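You operate a simulated robot arm through the tools that you are given. There is no shell and no other tool. Be economical: measure what you need, move in short steps, check, and stop when the job is done.

The job below is to be done with a simulated robot arm. You get a single attempt, and the scene is never put back.

TASK
Run the white and green wheel nuts out, ready for new washers.
Fine: the chocks stay home; set the runner to OUT; afterwards stand it in the stool's cup and set it to 50. Set down upright: nut runner.

Only the result counts: the job must be done as asked and must still hold three seconds after the hand-in. Knocking over, shifting, dropping, spilling or breaking anything else fails it.

THE ROBOT
A 6-joint arm with a two-finger parallel gripper, fixed in place. Base frame: the origin is at the foot of the arm, x ahead of it, y to its left, z up. Units: m, degrees, N and s.
With the tool pointing down near the work surface it reaches from about 0.22 to 0.4 m from the base axis. Its first joint turns from -66.0 to 66.0 degrees. Payload 2.9 kg.
Tool frame: the origin (TCP) lies between the finger pads and is the grasp point; the fingertips stand 0.03 m ahead of it; z points along the fingers, y is the line along which they close. Largest opening 0.11 m; finger width 0.02, thickness 0.01; the body of the gripper, 0.048 by 0.112 m, starts 0.055 m behind the TCP.
Orientation is told as [roll, pitch, yaw] about the base's x, y, z axes, in that order, counted from this pose: with the fingers straight down and closing along the base's y, the tool's x points along the base's -x, its y along +y and its z along -z.

THE INTERFACE
- The arm moves only by the tool jog_arm. Its argument "plan" is a list that holds one entry, the list of rows, each a list of 7 numbers: the shift along the tool's x, y, z in units of 200 mm (1.0 is 200 mm), then the turn, a rotation vector about the tool's x, y, z in units of 120 degrees (1.0 is 120 degrees), then the finger opening in m, from 0 to 0.11. In form: [[[dx, dy, dz, rx, ry, rz, hand], ...]]. A call has 1 to 12 rows; each row is the pose to reach, as a shift and turn from the pose commanded when the call began, along the tool's axes at that moment. A call with a number of a shift or a turn outside -1 to 1 is refused whole. A row lasts 0.2 s, in which the tool goes at most 0.05 m and 8.6 degrees; a call with a longer step from one row to the next is refused whole, and so is a gripper value outside its range. Where a pose cannot be reached the arm comes as near as it can. A force on the tool above 90 N (or 10 N above the force at the start of the call, whichever is more), or a blocked arm, ends the call early, and 0.2 s more pass. Each finger travels about 0.108 m/s and halts on what it meets, pressing with about 33 N; the grip force reading is that of the motor and also rises with nothing between the fingers. The clock runs only during rows and for 0.2 s after the last one: add rows that repeat a pose to give the fingers time. It gives the time, the measured TCP pose, the force on the tool (base axes), the opening and the grip force at its end, in the units of the frame above (readings bear some noise), with the torque about the TCP (base axes, N m) and any sound that the robot's microphone picked up, and new pictures: "pictures" is both (left out), scene, wrist or none.
- Cameras (640 x 400 px; columns grow to the right, rows downward): "scene" is fixed at [0.071, 0.4262, 1.3856]; the picture's right is [-0.81, -0.59, 0.00], its down [-0.33, 0.45, -0.83] and it looks along [0.49, -0.67, -0.56] (base axes); focal length 282 px, centre (320, 200). "wrist" rides on the gripper at [0.072, 0.017, -0.103] in the tool frame; the picture's right is [-0.23, 0.97, 0.00], its down [-0.76, -0.18, -0.62] and it looks along [-0.61, -0.14, 0.78] (tool axes); focal length 222 px, centre (320, 200). There is no depth. A picture from a camera that has moved, and an enlarged one, comes with that camera's place and axes in the base frame and with its lens.
- zoom(camera, box): a new picture of the part [left, top, right, bottom] of that camera's present view, enlarged. It takes no simulated time.
- finish_job(): hands the job in; it is judged then, once.

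Work in short steps. Places have to be worked out from the pictures, the camera data and where the tool is seen: move nearer, look again, correct. Check each grasp and each placing, and mend what went wrong. You have 120 turns and 200 pictures in all, those below and enlarged ones among them. Open the gripper and draw the arm clear of the work before you hand the job in, unless the task says otherwise; then end with one line.

The tools are called as name(argument=value, ...) on one line, values as JSON. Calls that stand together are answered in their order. jog_arm: Moves the arm, as the interface text tells. Its arguments: {"type":"object","properties":{"plan":{"type":"array","items":{"type":"array","items":{"type":"array","items":{"type":"number"}}}},"pictures":{"type":"string","enum":["both","scene","wrist","none"]}},"required":["plan"]} The other tools are called the same way: zoom (camera, box) takes an enlarged picture of a part of a camera's view; finish_job () hands the job in.

At the start:

```text
t: 0.0
ee_pos: [0.4669, -0.0812, 1.2157]
tcp_rot: [0.0, 0.0, 0.0]
wrist_force: [0.1, 0.8, -0.6]
torque: [-0.01, 0.0, -0.03]
width: 0.1099
gripper_force: 0.1
```

scene: 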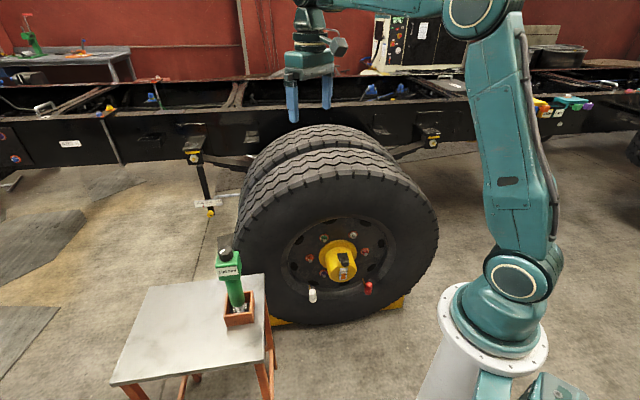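
wrist: 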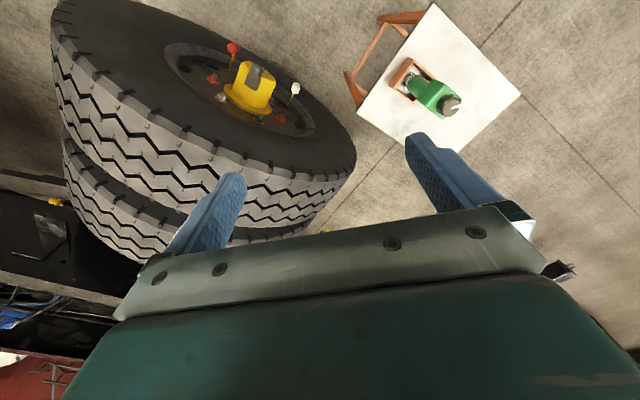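

The scene shows a wheel with nuts, a stool with a green nut runner in a cup. I zoom in on them to see details.

zoom(camera="scene", box=[270, 210, 410, 310])

zoom(camera="scene", box=[190, 230, 290, 340])

zoom(camera="wrist", box=[160, 20, 340, 140])

zoom(camera="wrist", box=[380, 40, 480, 130])

```text
4.00 times, centred on (340, 260) of scene
camera zoom: at [0.071, 0.4262, 1.3856], right [-0.81, -0.59, 0.0], down [-0.33, 0.45, -0.83], along [0.49, -0.67, -0.56], focal length 1129 px, centre (240, -40)
```

zoom: 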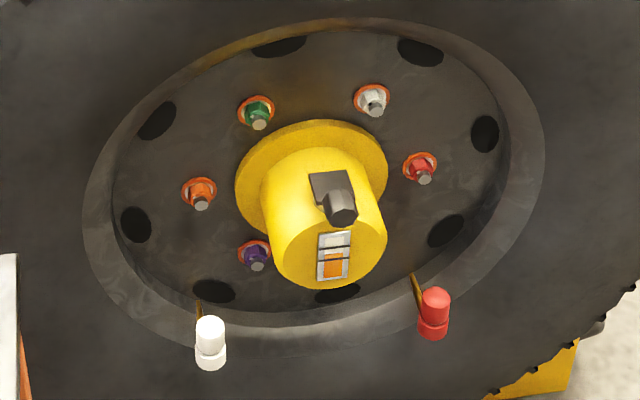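

```text
3.64 times, centred on (240, 285) of scene
camera zoom: at [0.071, 0.4262, 1.3856], right [-0.81, -0.59, 0.0], down [-0.33, 0.45, -0.83], along [0.49, -0.67, -0.56], focal length 1027 px, centre (611, -109)
```

zoom: 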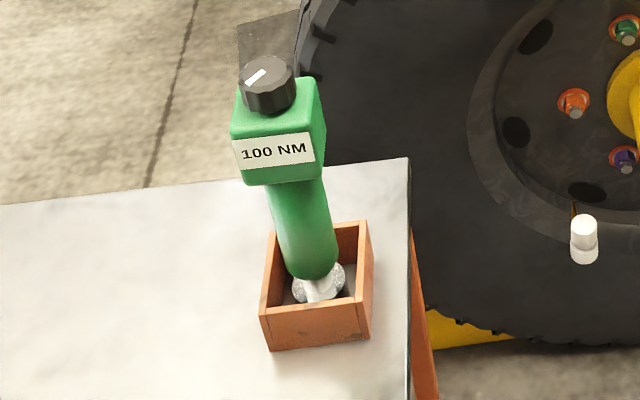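

```text
3.33 times, centred on (250, 80) of wrist
camera zoom: at [0.3952, -0.0633, 1.3199], right [0.23, 0.97, 0.0], down [0.76, -0.18, 0.62], along [0.61, -0.14, -0.78], focal length 740 px, centre (553, 600)
```

zoom: 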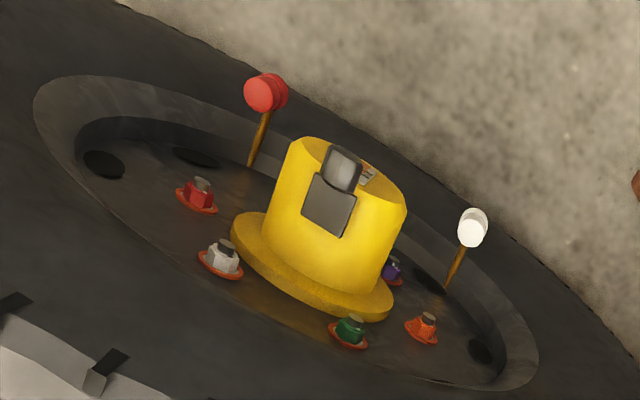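

```text
4.44 times, centred on (430, 85) of wrist
camera zoom: at [0.3952, -0.0633, 1.3199], right [0.23, 0.97, 0.0], down [0.76, -0.18, 0.62], along [0.61, -0.14, -0.78], focal length 987 px, centre (-169, 711)
```

zoom: 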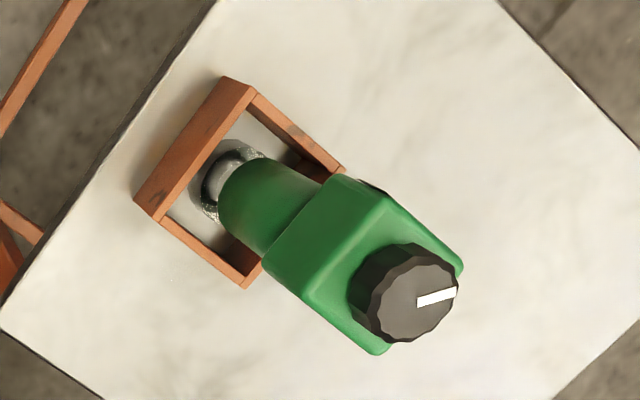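

I locate the runner at about (0.575, 0.147), its knob at z≈0.88 and socket at z≈0.63. The wheel axis is roughly along (-0.7, 0.7, 0), with the white nut near (0.50, -0.41, 0.57) and the green near (0.60, -0.32, 0.57). I look closer at the hub and knob.

zoom(camera="scene", box=[324, 240, 364, 285])

zoom(camera="scene", box=[210, 230, 260, 290])

zoom(camera="scene", box=[180, 130, 460, 340])

```text
8.89 times, centred on (344, 262) of scene
camera zoom: at [0.071, 0.4262, 1.3856], right [-0.81, -0.59, 0.0], down [-0.33, 0.45, -0.83], along [0.49, -0.67, -0.56], focal length 2509 px, centre (107, -356)
```

zoom: 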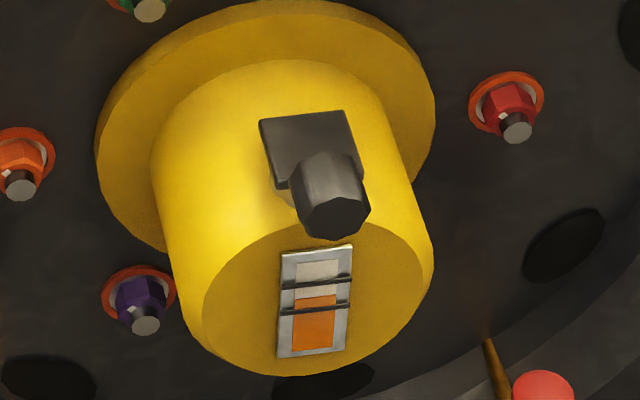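

```text
6.67 times, centred on (235, 260) of scene
camera zoom: at [0.071, 0.4262, 1.3856], right [-0.81, -0.59, 0.0], down [-0.33, 0.45, -0.83], along [0.49, -0.67, -0.56], focal length 1882 px, centre (887, -200)
```

zoom: 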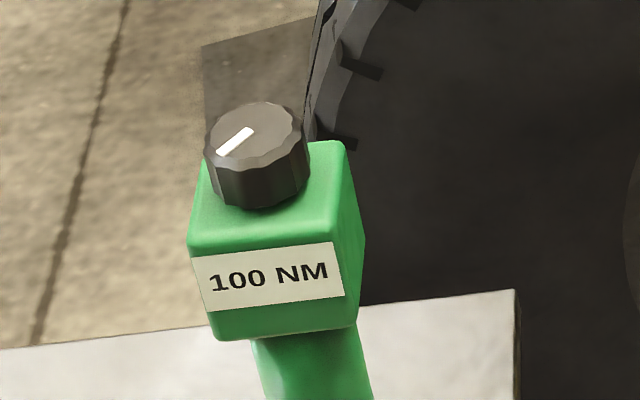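

```text
1.90 times, centred on (320, 235) of scene
camera zoom: at [0.071, 0.4262, 1.3856], right [-0.81, -0.59, 0.0], down [-0.33, 0.45, -0.83], along [0.49, -0.67, -0.56], focal length 538 px, centre (320, 133)
```

zoom: 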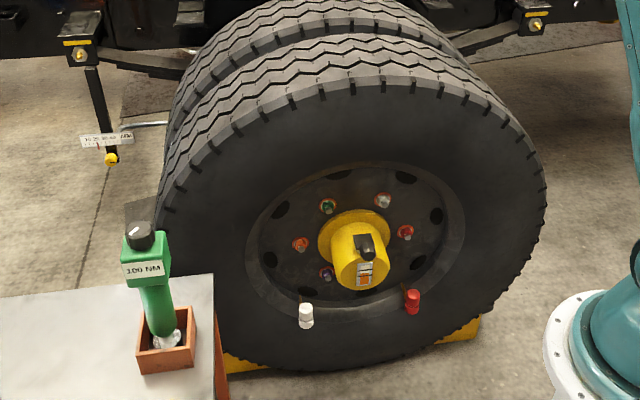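

I move the TCP to a hover above the runner, with a first leg at safe height.

jog_arm(plan=[[[-0.08, 0.16, 0.1, 0, 0, 0, 0.11], [-0.16, 0.32, 0.2, 0, 0, 0, 0.11], [-0.24, 0.48, 0.3, 0, 0, 0, 0.11], [-0.3, 0.64, 0.4, 0, 0, 0, 0.11], [-0.36, 0.8, 0.5, 0, 0, 0, 0.11], [-0.4, 0.95, 0.6, 0, 0, 0, 0.11]]])

```text
t: 1.4
ee_pos: [0.548, 0.1122, 1.0949]
tcp_rot: [0.0, 0.0, -0.1]
wrist_force: [0.8, 0.9, -1.0]
torque: [-0.03, 0.02, -0.03]
width: 0.1102
gripper_force: 0.2
camera wrist: at [0.4761, 0.1285, 1.1994], right [0.23, 0.97, 0.0], down [0.76, -0.18, 0.62], along [0.61, -0.14, -0.78], focal length 222 px, centre (320, 200)
```

scene: 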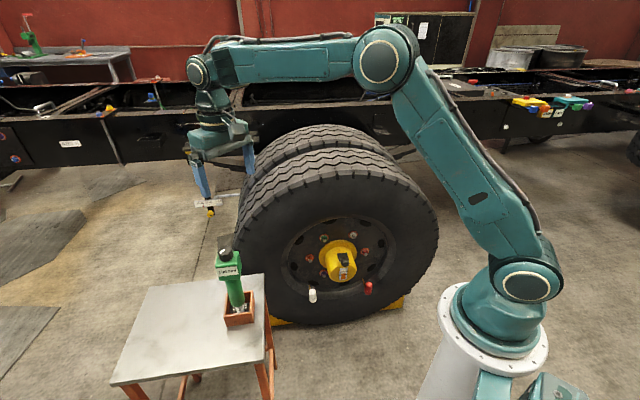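
wrist: 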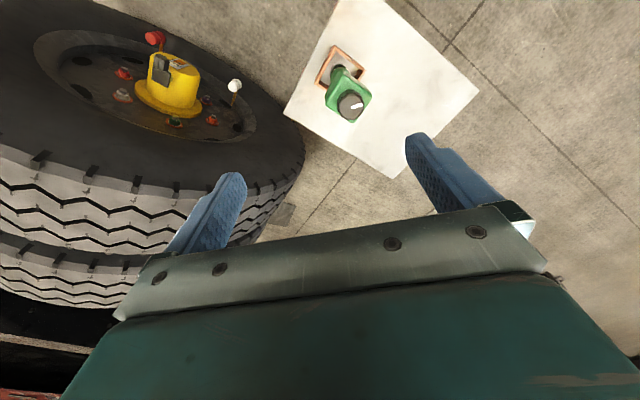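

The knob's ray confirms (0.572, 0.148) at z 0.88. I zoom to read the head's orientation and the pointer.

zoom(camera="wrist", box=[280, 30, 420, 140])

zoom(camera="wrist", box=[315, 65, 380, 130])

```text
3.64 times, centred on (350, 85) of wrist
camera zoom: at [0.4761, 0.1285, 1.1994], right [0.23, 0.97, 0.0], down [0.76, -0.18, 0.62], along [0.61, -0.14, -0.78], focal length 808 px, centre (211, 618)
```

zoom: 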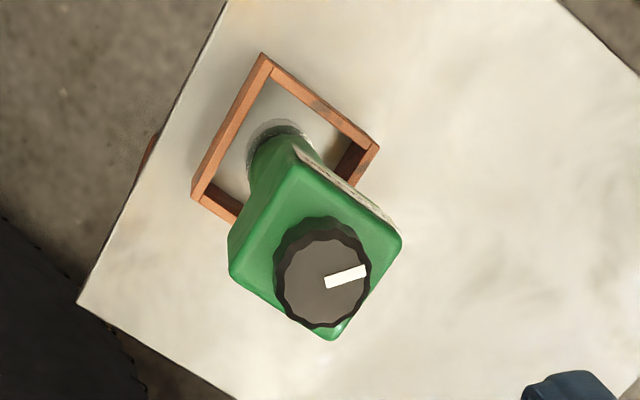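

```text
6.15 times, centred on (348, 98) of wrist
camera zoom: at [0.4761, 0.1285, 1.1994], right [0.23, 0.97, 0.0], down [0.76, -0.18, 0.62], along [0.61, -0.14, -0.78], focal length 1367 px, centre (151, 831)
```

zoom: 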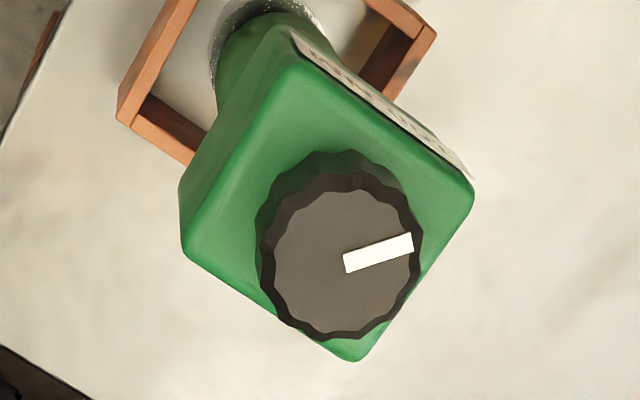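

Head is a ~52 mm square standing diamond-wise (corners along ±x, ±y) centred at (0.573, 0.149), with the pointer along about +y. I descend to just above the knob.

jog_arm(plan=[[[-0.06, 0.09, 0.15, 0, 0, 0, 0.11], [-0.125, 0.184, 0.3, 0, 0, 0, 0.11], [-0.125, 0.184, 0.5, 0, 0, 0, 0.11], [-0.125, 0.184, 0.7, 0, 0, 0, 0.11]]])

```text
t: 2.4
ee_pos: [0.5716, 0.1472, 0.9555]
tcp_rot: [0.0, 0.0, 0.1]
wrist_force: [-1.1, 0.0, -0.3]
torque: [-0.01, 0.04, -0.02]
width: 0.11
gripper_force: 0.0
camera wrist: at [0.5, 0.164, 1.0597], right [0.23, 0.97, 0.0], down [0.76, -0.18, 0.62], along [0.61, -0.14, -0.78], focal length 222 px, centre (320, 200)
```

scene: 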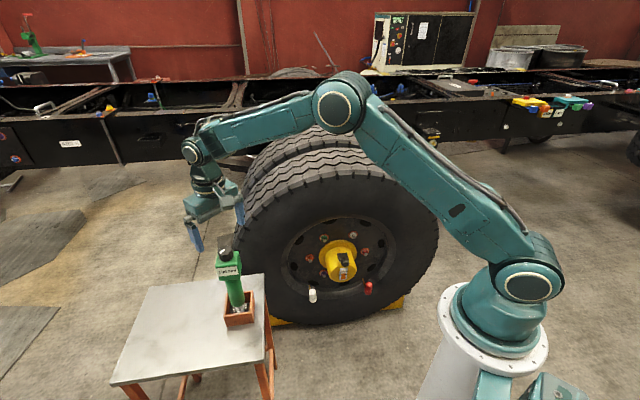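
wrist: 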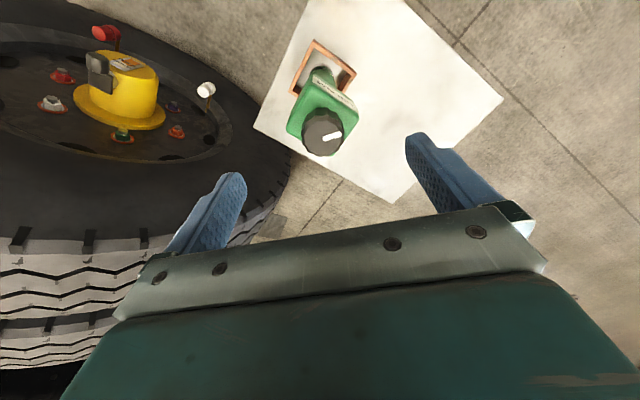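

Knob is ~40 mm across and ~20 mm tall, top near z 0.88. I lower until the fingertips flank it and close.

jog_arm(plan=[[[0, 0.014, 0.15, 0, 0, 0, 0.11], [0, 0.014, 0.3, 0, 0, 0, 0.11], [0, 0.014, 0.3, 0, 0, 0, 0.06], [0, 0.014, 0.3, 0, 0, 0, 0.02], [0, 0.014, 0.3, 0, 0, 0, 0.02], [0, 0.014, 0.3, 0, 0, 0, 0.02]]])

zoom(camera="scene", box=[180, 180, 290, 290])

```text
t: 3.8
ee_pos: [0.5716, 0.1482, 0.8952]
tcp_rot: [0.1, 0.0, 0.0]
wrist_force: [1.4, -0.5, 0.1]
torque: [0.02, -0.31, -0.01]
width: 0.0349
gripper_force: 32.7
camera wrist: at [0.4999, 0.1662, 0.9995], right [0.23, 0.97, 0.0], down [0.76, -0.18, 0.62], along [0.61, -0.14, -0.78], focal length 222 px, centre (320, 200)
```

scene: 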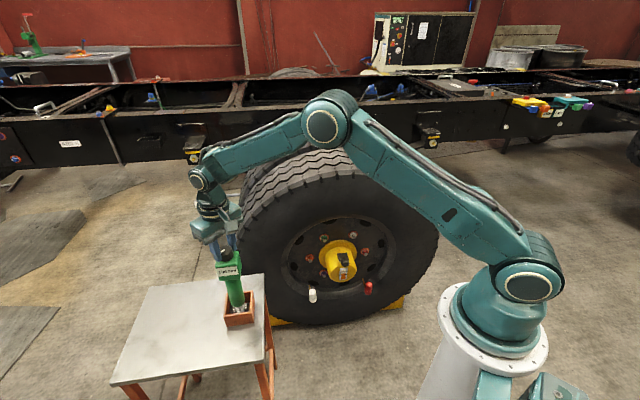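
wrist: 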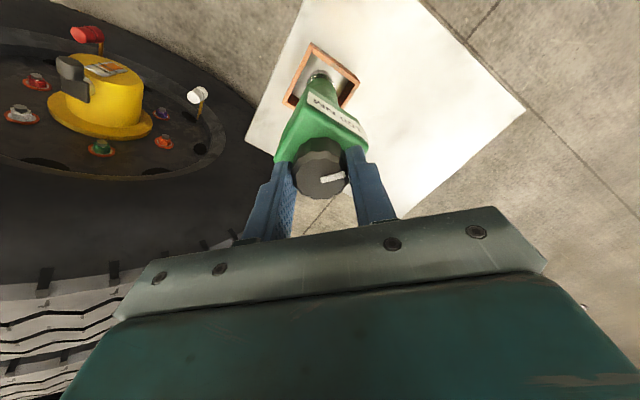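

```text
3.64 times, centred on (235, 235) of scene
camera zoom: at [0.0711, 0.4262, 1.3856], right [-0.81, -0.59, 0.0], down [-0.33, 0.45, -0.83], along [0.49, -0.67, -0.56], focal length 1027 px, centre (629, 73)
```

zoom: 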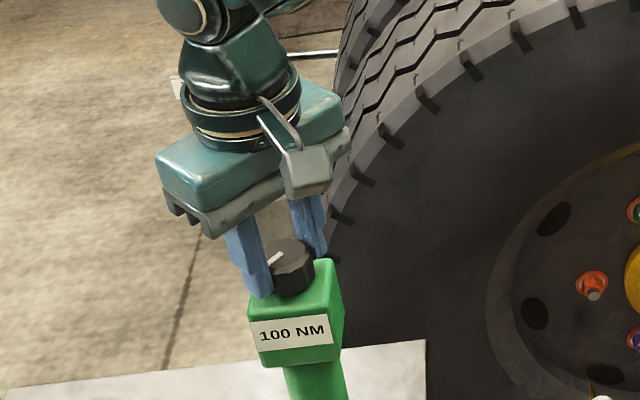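

The knob is gripped (35 mm). I turn it ~30° clockwise as seen from above and read the label.

jog_arm(plan=[[[0, 0, 0, 0, 0, 0.06, 0.02], [0, 0, 0, 0, 0, 0.12, 0.02], [0, 0, 0, 0, 0, 0.18, 0.02], [0, 0, 0, 0, 0, 0.25, 0.02], [0, 0, 0, 0, 0, 0.25, 0.02]]], pictures="none")

zoom(camera="scene", box=[200, 220, 270, 290])

```text
t: 5.0
ee_pos: [0.5716, 0.1483, 0.8957]
tcp_rot: [0.0, 0.1, -30.1]
wrist_force: [-0.7, 1.0, 0.2]
torque: [0.23, 0.09, -0.02]
width: 0.0347
gripper_force: 33.4
```

```text
5.71 times, centred on (235, 255) of scene
camera zoom: at [0.0711, 0.4263, 1.3856], right [-0.81, -0.59, 0.0], down [-0.33, 0.45, -0.83], along [0.49, -0.67, -0.56], focal length 1613 px, centre (806, -114)
```

zoom: 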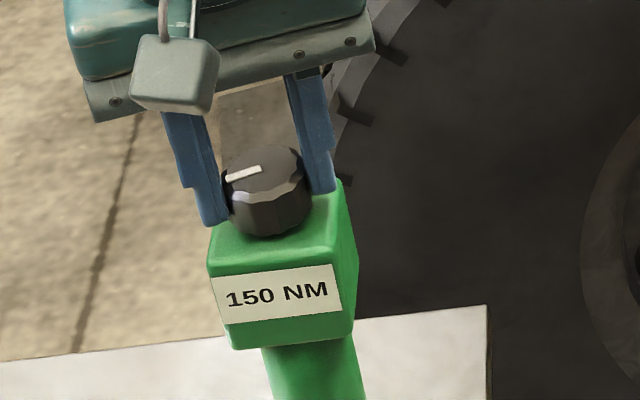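

Label went to 150 NM; clockwise raises the value. I turn back counter-clockwise by 60° (to 30° below the start) and read.

jog_arm(plan=[[[0, 0, 0, 0, 0, -0.07, 0.02], [0, 0, 0, 0, 0, -0.14, 0.02], [0, 0, 0, 0, 0, -0.21, 0.02], [0, 0, 0, 0, 0, -0.28, 0.02], [0, 0, 0, 0, 0, -0.35, 0.02], [0, 0, 0, 0, 0, -0.42, 0.02], [0, 0, 0, 0, 0, -0.49, 0.02], [0, 0, 0, 0, 0, -0.5, 0.02]]], pictures="none")

zoom(camera="scene", box=[200, 220, 270, 290])

```text
t: 6.8
ee_pos: [0.5716, 0.1487, 0.8948]
tcp_rot: [0.0, 0.1, 30.1]
wrist_force: [-0.1, -2.0, -0.3]
torque: [-0.4, -0.01, 0.04]
width: 0.0349
gripper_force: 33.1
```

```text
5.71 times, centred on (235, 255) of scene
camera zoom: at [0.0711, 0.4262, 1.3856], right [-0.81, -0.59, 0.0], down [-0.33, 0.45, -0.83], along [0.49, -0.67, -0.56], focal length 1613 px, centre (806, -114)
```

zoom: 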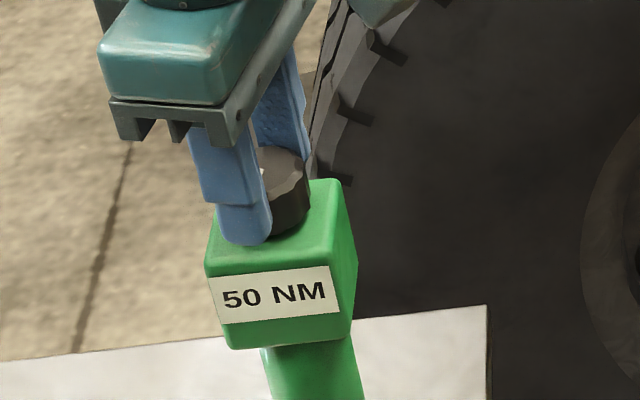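

50 NM at yaw +30. I continue another 30°.

jog_arm(plan=[[[0, 0, 0, 0, 0, -0.07, 0.02], [0, 0, 0, 0, 0, -0.14, 0.02], [0, 0, 0, 0, 0, -0.21, 0.02], [0, 0, 0, 0, 0, -0.25, 0.02], [0, 0, 0, 0, 0, -0.25, 0.02]]], pictures="none")

zoom(camera="scene", box=[200, 220, 270, 290])

```text
t: 8.0
ee_pos: [0.5718, 0.1498, 0.8953]
tcp_rot: [0.0, 0.0, 60.1]
wrist_force: [1.4, 0.1, 0.5]
torque: [0.18, -0.16, -0.02]
width: 0.035
gripper_force: 32.8
```

```text
5.71 times, centred on (235, 255) of scene
camera zoom: at [0.0712, 0.4263, 1.3856], right [-0.81, -0.59, 0.0], down [-0.33, 0.45, -0.83], along [0.49, -0.67, -0.56], focal length 1613 px, centre (806, -114)
```

zoom: 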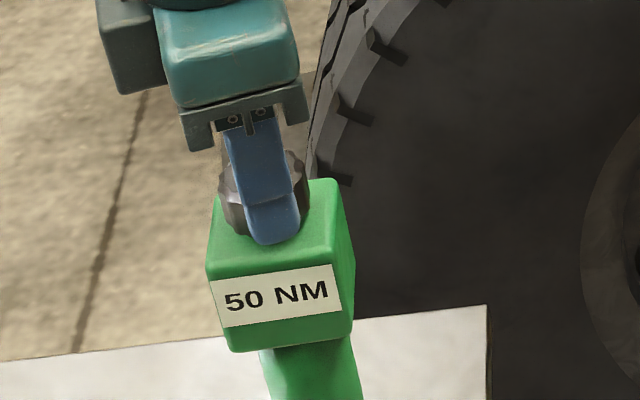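

Still 50 NM and no stop felt. I continue another 30°.

jog_arm(plan=[[[0, 0, 0, 0, 0, -0.07, 0.02], [0, 0, 0, 0, 0, -0.14, 0.02], [0, 0, 0, 0, 0, -0.21, 0.02], [0, 0, 0, 0, 0, -0.25, 0.02], [0, 0, 0, 0, 0, -0.25, 0.02]]])

zoom(camera="scene", box=[200, 220, 270, 290])

```text
t: 9.2
ee_pos: [0.5713, 0.1488, 0.8948]
tcp_rot: [0.1, 0.0, 90.0]
wrist_force: [-0.3, 1.2, -0.1]
torque: [0.34, 0.1, -0.02]
width: 0.0348
gripper_force: 33.0
camera wrist: at [0.5556, 0.0771, 0.9997], right [-0.97, 0.23, 0.0], down [0.18, 0.76, 0.62], along [0.14, 0.61, -0.78], focal length 222 px, centre (320, 200)
```

scene: 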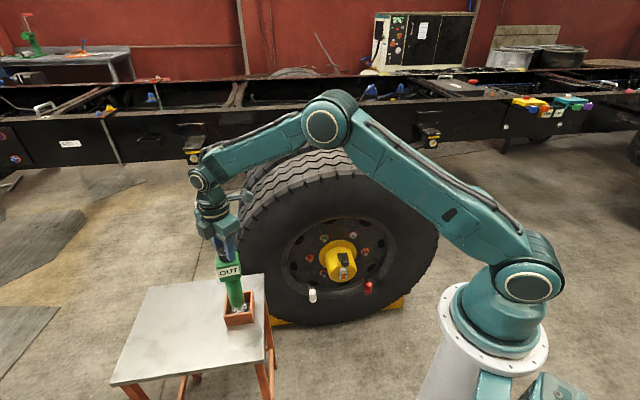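
wrist: 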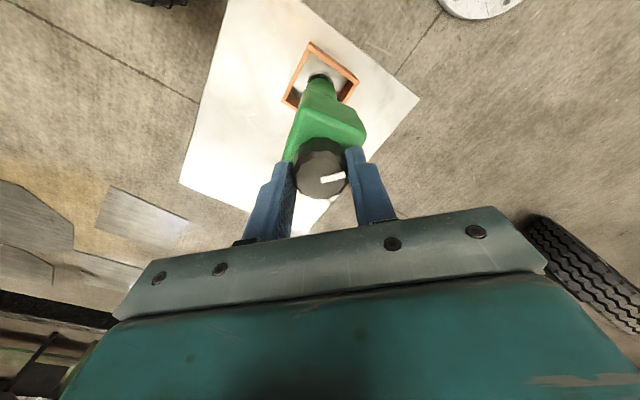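

```text
5.71 times, centred on (235, 255) of scene
camera zoom: at [0.0711, 0.4263, 1.3856], right [-0.81, -0.59, 0.0], down [-0.33, 0.45, -0.83], along [0.49, -0.67, -0.56], focal length 1613 px, centre (806, -114)
```

zoom: 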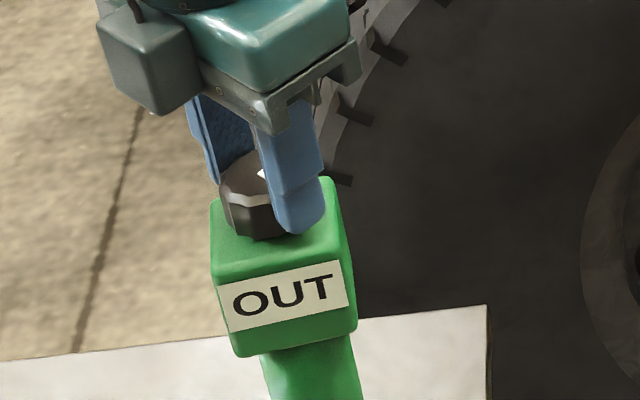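

Label reads OUT. I release, rise and turn the gripper to yaw -45 to grip the head's side faces.

jog_arm(plan=[[[0, 0, 0, 0, 0, 0, 0.07], [0, 0, 0, 0, 0, 0, 0.1], [0, 0, -0.2, 0, 0, 0, 0.11], [0, 0, -0.35, 0, 0, 0.07, 0.11], [0, 0, -0.35, 0, 0, 0.14, 0.11], [0, 0, -0.35, 0, 0, 0.21, 0.11], [0, 0, -0.35, 0, 0, 0.28, 0.11], [0, 0, -0.35, 0, 0, 0.35, 0.11], [0, 0, -0.35, 0, 0, 0.42, 0.11], [0, 0, -0.35, 0, 0, 0.49, 0.11], [0, 0, -0.35, 0, 0, 0.56, 0.11]]], pictures="none")

jog_arm(plan=[[[0, 0, 0, 0, 0, 0.07, 0.11], [0, 0, 0, 0, 0, 0.14, 0.11], [0, 0, 0, 0, 0, 0.21, 0.11], [0, 0, 0, 0, 0, 0.28, 0.11], [0, 0, 0, 0, 0, 0.35, 0.11], [0, 0, 0, 0, 0, 0.42, 0.11], [0, 0, 0, 0, 0, 0.49, 0.11], [0, 0, 0, 0, 0, 0.565, 0.11]]])

zoom(camera="wrist", box=[260, 20, 400, 170])

zoom(camera="scene", box=[190, 210, 280, 330])

```text
t: 11.6
ee_pos: [0.5714, 0.1496, 0.9654]
tcp_rot: [0.0, 0.1, 22.8]
wrist_force: [0.3, 0.9, -0.1]
torque: [-0.03, -0.01, -0.04]
width: 0.1098
gripper_force: 0.0
```

```text
refused: row 8 steps farther than a row can; nothing moved
```

```text
2.67 times, centred on (330, 95) of wrist
camera zoom: at [0.4992, 0.1372, 1.0699], right [-0.17, 0.99, 0.0], down [0.77, 0.13, 0.62], along [0.61, 0.1, -0.78], focal length 592 px, centre (293, 480)
```

zoom: 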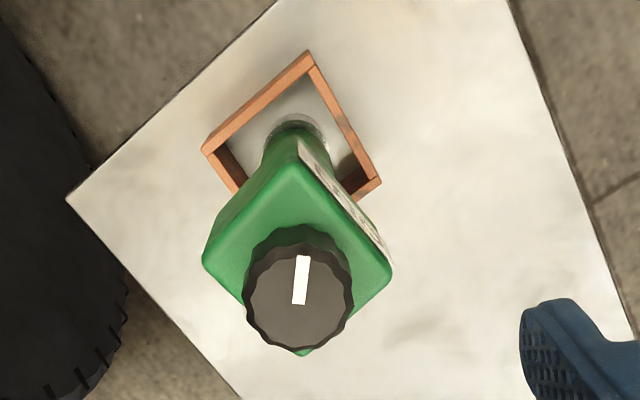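

```text
3.33 times, centred on (235, 270) of scene
camera zoom: at [0.071, 0.4262, 1.3856], right [-0.81, -0.59, 0.0], down [-0.33, 0.45, -0.83], along [0.49, -0.67, -0.56], focal length 941 px, centre (603, -33)
```

zoom: 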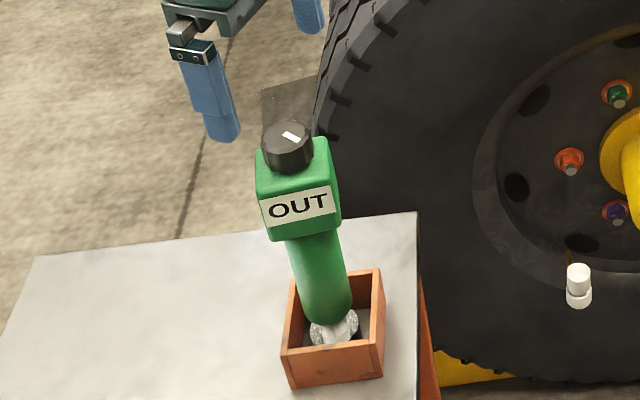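

The runner stands upright, set at OUT; the head seems turned a few degrees, so I go to yaw ≈ -40.

jog_arm(plan=[[[0, 0, 0, 0, 0, 0.065, 0.11], [0, 0, 0, 0, 0, 0.13, 0.11], [0, 0, 0, 0, 0, 0.195, 0.11], [0, 0, 0, 0, 0, 0.26, 0.11], [0, 0, 0, 0, 0, 0.325, 0.11], [0, 0, 0, 0, 0, 0.39, 0.11], [0, 0, 0, 0, 0, 0.455, 0.11], [0, 0, 0, 0, 0, 0.523, 0.11]]], pictures="wrist")

zoom(camera="wrist", box=[260, 20, 400, 170])

```text
t: 13.4
ee_pos: [0.5721, 0.1486, 0.9649]
tcp_rot: [0.0, 0.0, -40.1]
wrist_force: [-1.2, -0.6, -0.9]
torque: [-0.01, -0.01, -0.02]
width: 0.1098
gripper_force: 0.1
camera wrist: at [0.5284, 0.209, 1.0695], right [0.8, 0.6, 0.0], down [0.47, -0.63, 0.62], along [0.37, -0.5, -0.78], focal length 222 px, centre (320, 200)
```

wrist: 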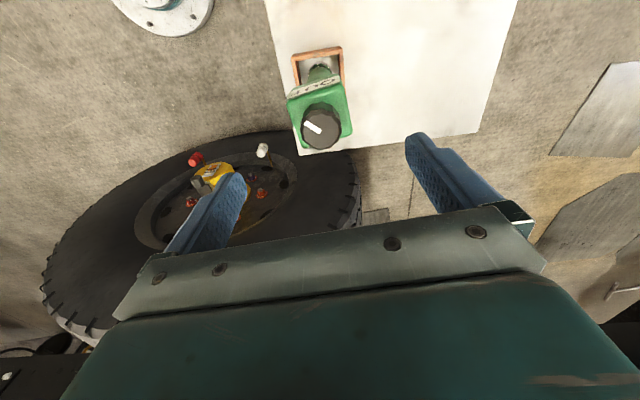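

```text
2.67 times, centred on (330, 95) of wrist
camera zoom: at [0.5284, 0.209, 1.0695], right [0.8, 0.6, 0.0], down [0.47, -0.63, 0.62], along [0.37, -0.5, -0.78], focal length 592 px, centre (293, 480)
```

zoom: 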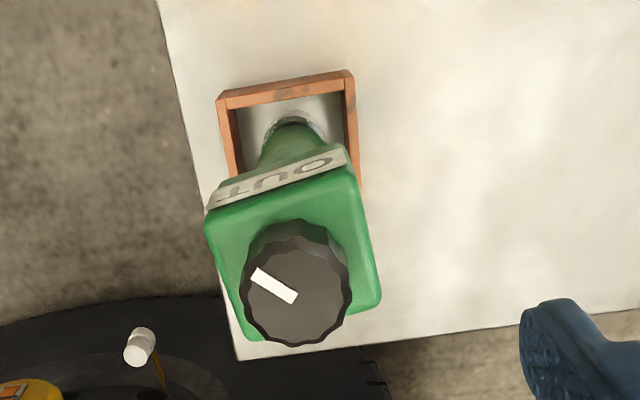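

The head edge runs at azimuth ≈54°, so I trim yaw to about -36.5, descend to z≈0.838 and grip the head.

jog_arm(plan=[[[0, 0.009, 0.2, 0, 0, -0.03, 0.11], [0, 0.009, 0.4, 0, 0, -0.03, 0.11], [0, 0.009, 0.55, 0, 0, -0.03, 0.11], [0, 0.009, 0.63, 0, 0, -0.03, 0.11], [0, 0.009, 0.63, 0, 0, -0.03, 0.08], [0, 0.009, 0.63, 0, 0, -0.03, 0.04], [0, 0.009, 0.63, 0, 0, -0.03, 0.03], [0, 0.009, 0.63, 0, 0, -0.03, 0.03]]])

zoom(camera="scene", box=[190, 210, 280, 330])

```text
t: 15.2
ee_pos: [0.574, 0.1498, 0.839]
tcp_rot: [0.0, 0.0, -36.4]
wrist_force: [2.2, 0.8, -1.3]
torque: [0.08, -0.42, 0.01]
width: 0.0558
gripper_force: 33.6
camera wrist: at [0.5259, 0.2064, 0.9428], right [0.76, 0.65, 0.0], down [0.51, -0.59, 0.62], along [0.41, -0.47, -0.78], focal length 222 px, centre (320, 200)
```

scene: 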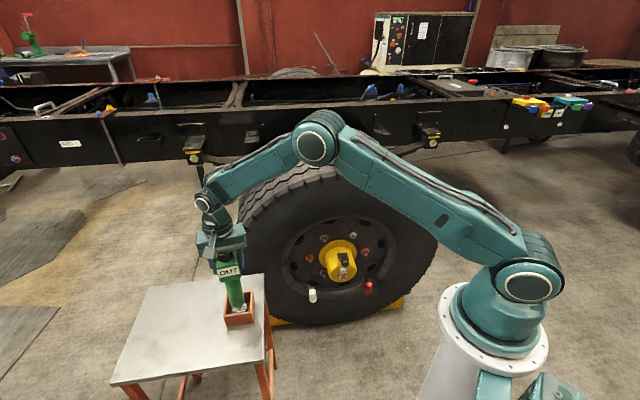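
wrist: 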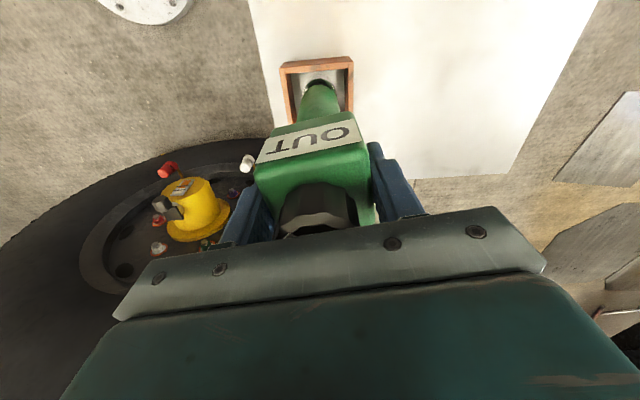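

```text
3.33 times, centred on (235, 270) of scene
camera zoom: at [0.0711, 0.4263, 1.3856], right [-0.81, -0.59, 0.0], down [-0.33, 0.45, -0.83], along [0.49, -0.67, -0.56], focal length 941 px, centre (603, -33)
```

zoom: 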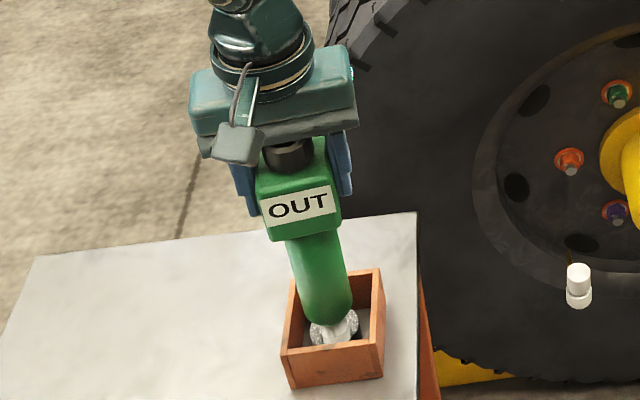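

Grip on the head holds (56 mm). I lift straight up, clear of the cup, and check weight and hang.

jog_arm(plan=[[[0, 0, -0.1, 0, 0, 0, 0.03], [0, 0, -0.25, 0, 0, 0, 0.03], [0, 0, -0.45, 0, 0, 0, 0.03], [0, 0, -0.65, 0, 0, 0, 0.03], [0, 0, -0.85, 0, 0, 0, 0.03], [0, 0, -0.85, 0, 0, 0, 0.03]]])

zoom(camera="scene", box=[170, 130, 280, 300])

```text
t: 16.6
ee_pos: [0.5722, 0.1504, 1.0111]
tcp_rot: [-0.1, 0.0, -36.3]
wrist_force: [-0.4, -0.2, -9.0]
torque: [-0.01, -0.04, 0.02]
width: 0.0558
gripper_force: 32.5
camera wrist: at [0.5247, 0.2072, 1.1148], right [0.76, 0.65, 0.0], down [0.51, -0.59, 0.62], along [0.4, -0.47, -0.78], focal length 222 px, centre (320, 200)
```

scene: 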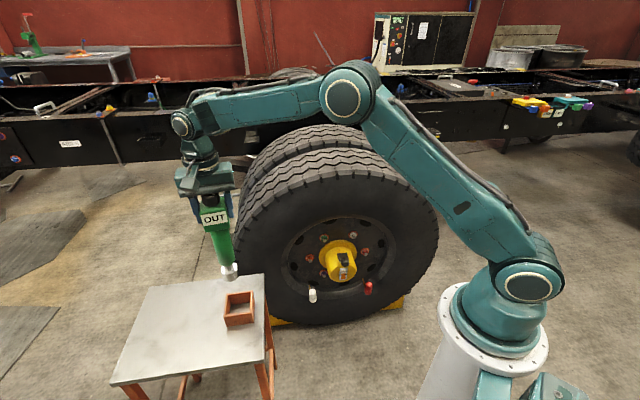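
wrist: 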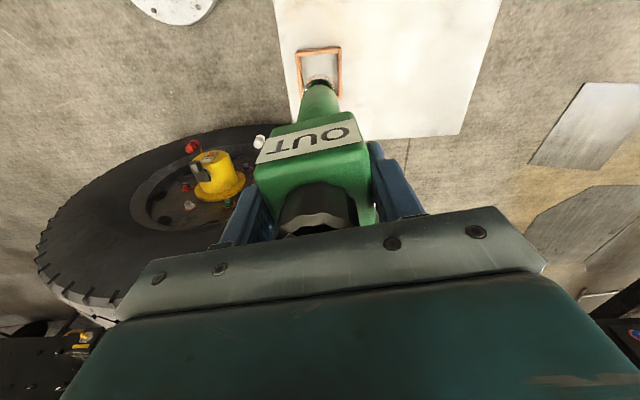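

```text
2.35 times, centred on (225, 215) of scene
camera zoom: at [0.0712, 0.4263, 1.3856], right [-0.81, -0.59, 0.0], down [-0.33, 0.45, -0.83], along [0.49, -0.67, -0.56], focal length 664 px, centre (544, 165)
```

zoom: 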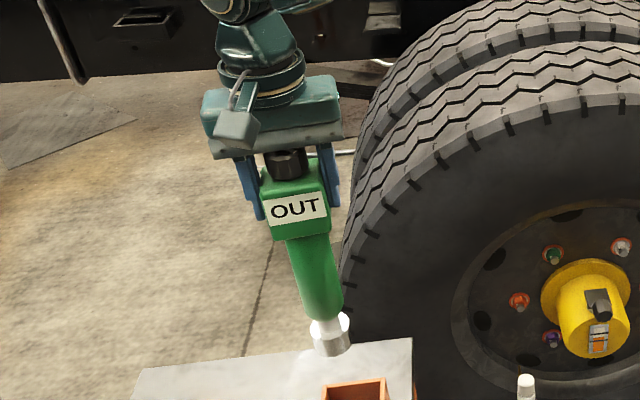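

The runner hangs straight, 0.9 kg, with the socket tip ≈0.231 m beyond the TCP. I carry it toward a staging place in front of the wheel, at height.

jog_arm(plan=[[[0.02, -0.2, 0, 0, 0, 0, 0.03], [0.05, -0.42, 0, 0, 0, 0, 0.03], [0.08, -0.64, 0, 0, 0, 0, 0.03], [0.117, -0.86, 0, 0, 0, 0, 0.03]]], pictures="none")

jog_arm(plan=[[[0.02, -0.2, 0, 0, 0, 0.03, 0.03], [0.05, -0.42, 0.05, 0, 0, 0.07, 0.03], [0.08, -0.64, 0.1, 0, 0, 0.07, 0.03], [0.117, -0.86, 0.15, 0, 0, 0.07, 0.03], [0.117, -0.86, 0.15, 0, 0, 0.07, 0.03]]])

```text
t: 17.6
ee_pos: [0.453, 0.0251, 1.0089]
tcp_rot: [0.1, 0.0, -36.3]
wrist_force: [0.2, -0.6, -8.1]
torque: [0.03, -0.02, 0.0]
width: 0.0558
gripper_force: 32.5
```

```text
t: 18.8
ee_pos: [0.3318, -0.0992, 0.9791]
tcp_rot: [0.0, 0.0, -44.7]
wrist_force: [0.8, 0.1, -9.2]
torque: [-0.02, -0.01, -0.03]
width: 0.0558
gripper_force: 32.4
camera wrist: at [0.2923, -0.0352, 1.0836], right [0.85, 0.53, 0.0], down [0.42, -0.66, 0.62], along [0.33, -0.53, -0.78], focal length 222 px, centre (320, 200)
```

scene: 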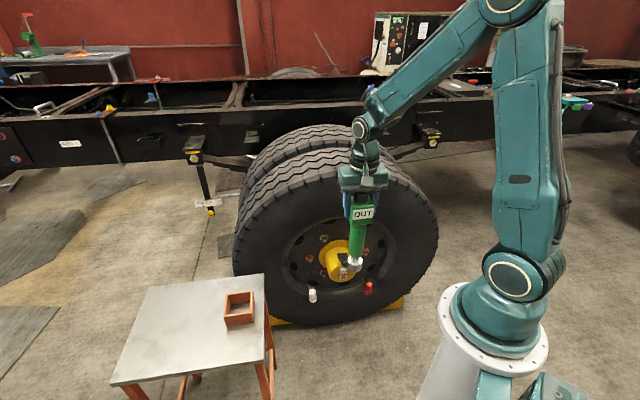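
wrist: 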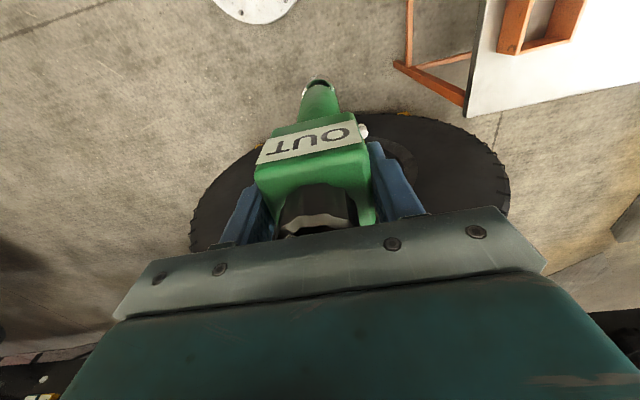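

Now I pitch the tool up 90° about its y so the socket points toward the wheel.

jog_arm(plan=[[[0, 0, 0, 0, -0.069, 0, 0.03], [0, 0, 0, 0, -0.138, 0, 0.03], [0, 0, 0, 0, -0.207, 0, 0.03], [0, 0, 0, 0, -0.276, 0, 0.03], [0, 0, 0, 0, -0.345, 0, 0.03], [0, 0, 0, 0, -0.414, 0, 0.03], [0, 0, 0, 0, -0.483, 0, 0.03], [0, 0, 0, 0, -0.552, 0, 0.03], [0, 0, 0, 0, -0.621, 0, 0.03], [0, 0, 0, 0, -0.69, 0, 0.03], [0, 0, 0, 0, -0.75, 0, 0.03], [0, 0, 0, 0, -0.75, 0, 0.03]]])

```text
t: 21.4
ee_pos: [0.3425, -0.0034, 0.9643]
tcp_rot: [-0.1, -85.8, -47.0]
wrist_force: [0.1, 0.8, -7.9]
torque: [0.48, 0.42, 0.02]
width: 0.0559
gripper_force: 32.8
out of reach, approached as far as the arm can: row 5, 6, 7, 8, 9, 10, 11, 12
camera wrist: at [0.2817, 0.0887, 0.9005], right [0.73, 0.65, 0.23], down [-0.52, 0.29, 0.81], along [0.46, -0.7, 0.55], focal length 222 px, centre (320, 200)
```

scene: 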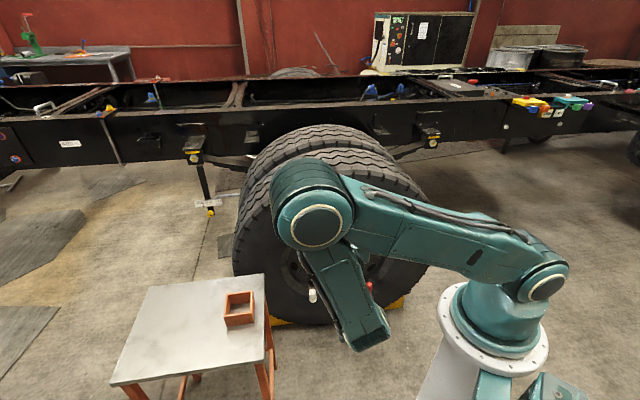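
wrist: 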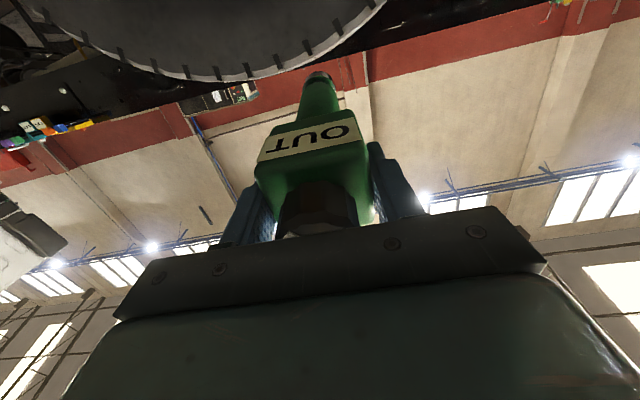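

Reach near the shoulder was limited at this height; lower down there should be more room. I descend toward nut height while keeping the stand-off from the tyre.

jog_arm(plan=[[[0.2, 0.03, 0, 0, -0.75, 0, 0.03], [0.4, 0.06, 0, 0, -0.75, 0, 0.03], [0.6, 0.09, 0, 0, -0.75, 0, 0.03], [0.8, 0.12, 0, 0, -0.75, 0, 0.03], [1.0, 0.14, 0, 0, -0.75, 0, 0.03], [1.0, 0.14, 0, 0, -0.75, 0, 0.03]]])

```text
refused: row 1 steps farther than a row can; nothing moved
```

Rotation is relative to the commanded pose already pitched; I repeat with no turn.

jog_arm(plan=[[[0.2, 0.03, 0, 0, 0, 0, 0.03], [0.4, 0.06, 0, 0, 0, 0, 0.03], [0.6, 0.09, 0, 0, 0, 0, 0.03], [0.8, 0.12, 0, 0, 0, 0, 0.03], [1.0, 0.14, 0, 0, 0, 0, 0.03], [1.0, 0.14, 0, 0, 0, 0, 0.03]]])

```text
t: 22.8
ee_pos: [0.3526, 0.0266, 0.765]
tcp_rot: [-1.6, -85.9, -45.5]
wrist_force: [0.3, -0.2, -7.4]
torque: [0.47, 0.43, 0.0]
width: 0.0559
gripper_force: 33.4
camera wrist: at [0.2921, 0.1188, 0.7013], right [0.73, 0.65, 0.22], down [-0.51, 0.29, 0.81], along [0.46, -0.7, 0.55], focal length 222 px, centre (320, 200)
```

scene: 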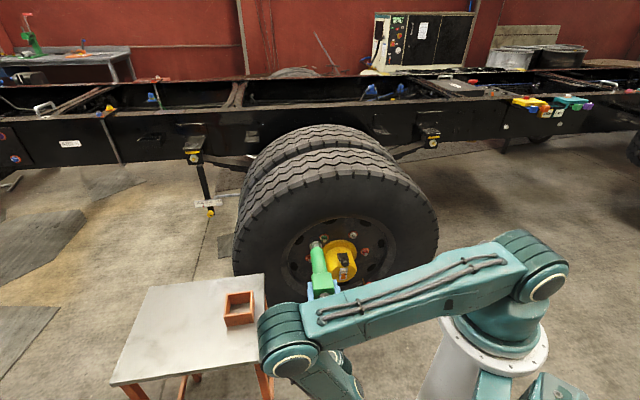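
wrist: 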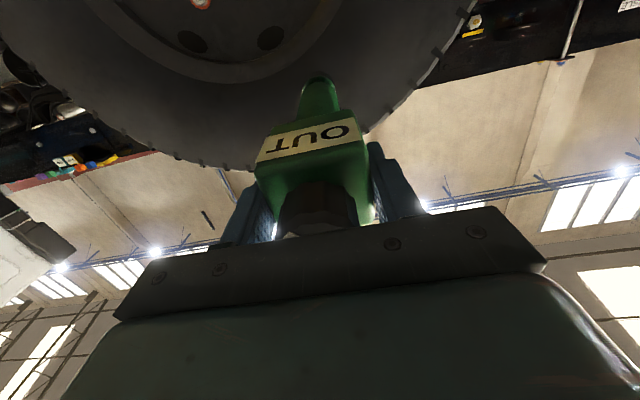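

The arm folded with the elbow swung left – a bad configuration because the wrist was too near the shoulder. I reverse the same path back up, then will pitch back to tool-down, lower, and pitch up at lower height.

jog_arm(plan=[[[-0.2, -0.02, 0, 0, 0, 0, 0.03], [-0.4, -0.05, 0, 0, 0, 0, 0.03], [-0.6, -0.08, 0, 0, 0, 0, 0.03], [-0.8, -0.11, 0, 0, 0, 0, 0.03], [-1.0, -0.14, 0, 0, 0, 0, 0.03]]], pictures="none")

jog_arm(plan=[[[0, 0, 0, 0, 0.069, 0, 0.03], [0, 0, 0, 0, 0.138, 0, 0.03], [0, 0, 0, 0, 0.207, 0, 0.03], [0, 0, 0, 0, 0.276, 0, 0.03], [0, 0, 0, 0, 0.345, 0, 0.03], [0, 0, 0, 0, 0.414, 0, 0.03], [0, 0, 0, 0, 0.483, 0, 0.03], [0, 0, 0, 0, 0.552, 0, 0.03], [0, 0, 0, 0, 0.621, 0, 0.03], [0, 0, 0, 0, 0.69, 0, 0.03], [0, 0, 0, 0, 0.75, 0, 0.03], [0, 0, 0, 0, 0.75, 0, 0.03]]])

```text
t: 24.0
ee_pos: [0.3412, -0.0033, 0.9667]
tcp_rot: [-1.4, -85.8, -45.9]
wrist_force: [-0.9, -0.9, -8.4]
torque: [0.43, 0.4, 0.01]
width: 0.0559
gripper_force: 33.6
```

```text
t: 26.6
ee_pos: [0.3434, -0.0025, 0.9654]
tcp_rot: [-0.1, 4.3, -47.1]
wrist_force: [0.1, 0.1, -9.9]
torque: [-0.07, -0.07, 0.0]
width: 0.056
gripper_force: 32.7
out of reach, approached as far as the arm can: row 1, 2, 3
camera wrist: at [0.3114, 0.0565, 1.074], right [0.87, 0.5, -0.02], down [0.42, -0.71, 0.56], along [0.27, -0.5, -0.83], focal length 222 px, centre (320, 200)
```

scene: 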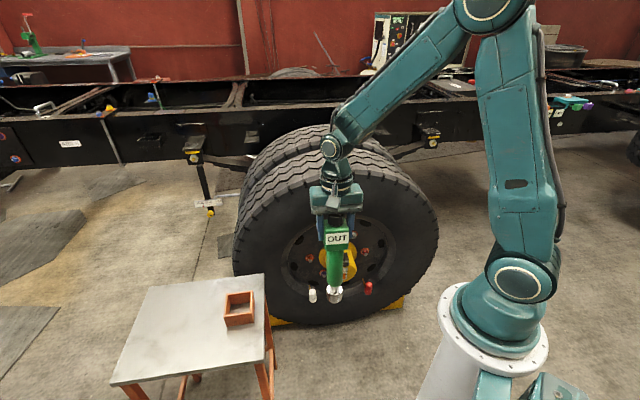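
wrist: 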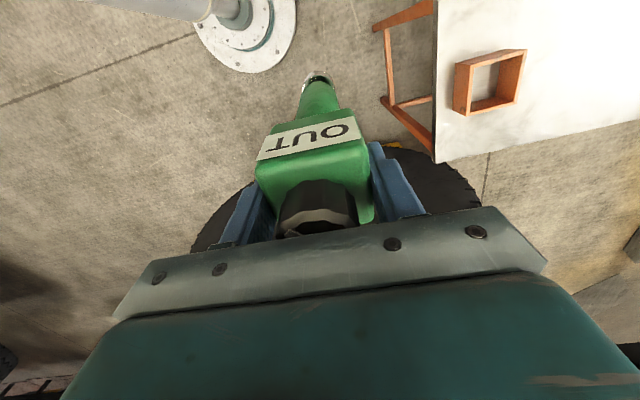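

The commanded pose resets to what was reached. I straighten the tool and move toward (0.36, -0.12), descending.

jog_arm(plan=[[[-0.12, -0.08, 0.1, 0, -0.018, -0.01, 0.03], [-0.24, -0.16, 0.25, 0, -0.036, -0.017, 0.03], [-0.36, -0.24, 0.4, 0, -0.036, -0.017, 0.03], [-0.485, -0.336, 0.55, 0, -0.036, -0.017, 0.03], [-0.485, -0.336, 0.75, 0, -0.036, -0.017, 0.03]]], pictures="none")

jog_arm(plan=[[[0, 0, 0.2, 0, 0, 0, 0.03], [0, 0, 0.4, 0, 0, 0, 0.03], [0, 0, 0.6, 0, 0, 0, 0.03], [0, 0, 0.75, 0, 0, 0, 0.03]]])

```text
t: 27.8
ee_pos: [0.3503, -0.1126, 0.8075]
tcp_rot: [0.0, -0.3, -45.1]
wrist_force: [-0.2, 0.1, -8.4]
torque: [-0.03, 0.0, -0.02]
width: 0.0558
gripper_force: 32.3
```

```text
t: 28.8
ee_pos: [0.351, -0.1127, 0.6576]
tcp_rot: [0.0, -0.1, -45.1]
wrist_force: [0.6, 0.2, -7.4]
torque: [0.01, -0.03, 0.02]
width: 0.056
gripper_force: 32.9
camera wrist: at [0.312, -0.0478, 0.7617], right [0.85, 0.53, 0.0], down [0.41, -0.66, 0.63], along [0.33, -0.53, -0.78], focal length 222 px, centre (320, 200)
```

scene: 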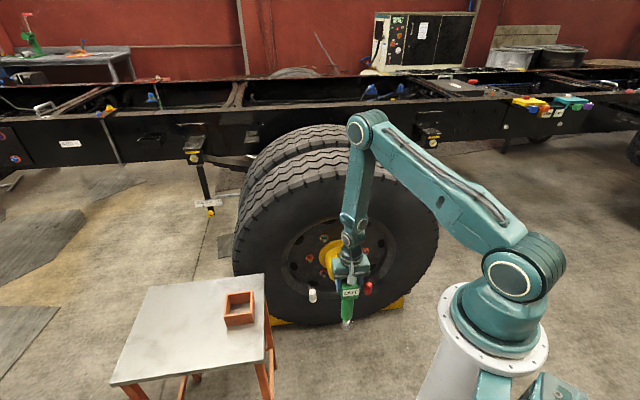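
wrist: 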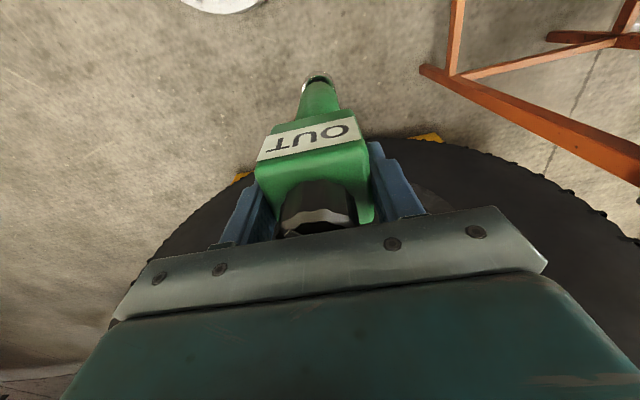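

Configuration is good. Now I pitch up 90° here while backing off 3 cm and dropping ~5 cm.

jog_arm(plan=[[[0.05, 0.03, 0.05, 0, -0.069, 0, 0.03], [0.1, 0.06, 0.1, 0, -0.138, 0, 0.03], [0.15, 0.1, 0.15, 0, -0.207, 0, 0.03], [0.15, 0.1, 0.2, 0, -0.276, 0, 0.03], [0.15, 0.1, 0.25, 0, -0.345, 0, 0.03], [0.15, 0.1, 0.275, 0, -0.414, 0, 0.03], [0.15, 0.1, 0.275, 0, -0.483, 0, 0.03], [0.15, 0.1, 0.275, 0, -0.552, 0, 0.03], [0.15, 0.1, 0.275, 0, -0.621, 0, 0.03], [0.15, 0.1, 0.275, 0, -0.69, 0, 0.03], [0.15, 0.1, 0.275, 0, -0.75, 0, 0.03], [0.15, 0.1, 0.275, 0, -0.75, 0, 0.03]]])

```text
t: 31.4
ee_pos: [0.2964, -0.0213, 0.6327]
tcp_rot: [6.2, -89.8, -51.4]
wrist_force: [-0.6, 1.0, -8.5]
torque: [0.47, 0.46, 0.0]
width: 0.0561
gripper_force: 32.9
out of reach, approached as far as the arm can: row 10, 11, 12
camera wrist: at [0.2362, 0.0638, 0.5605], right [0.69, 0.69, 0.23], down [-0.56, 0.32, 0.76], along [0.45, -0.66, 0.61], focal length 222 px, centre (320, 200)
```

scene: 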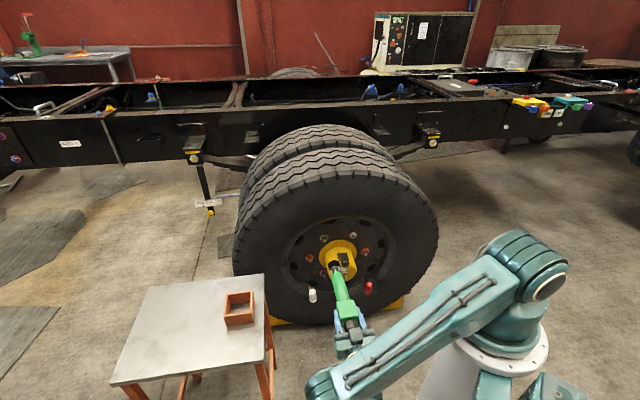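
wrist: 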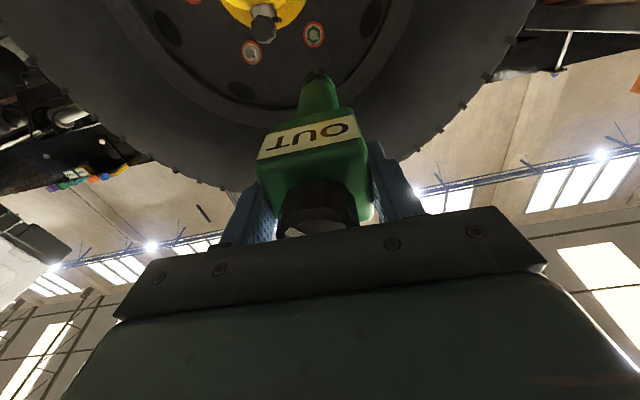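

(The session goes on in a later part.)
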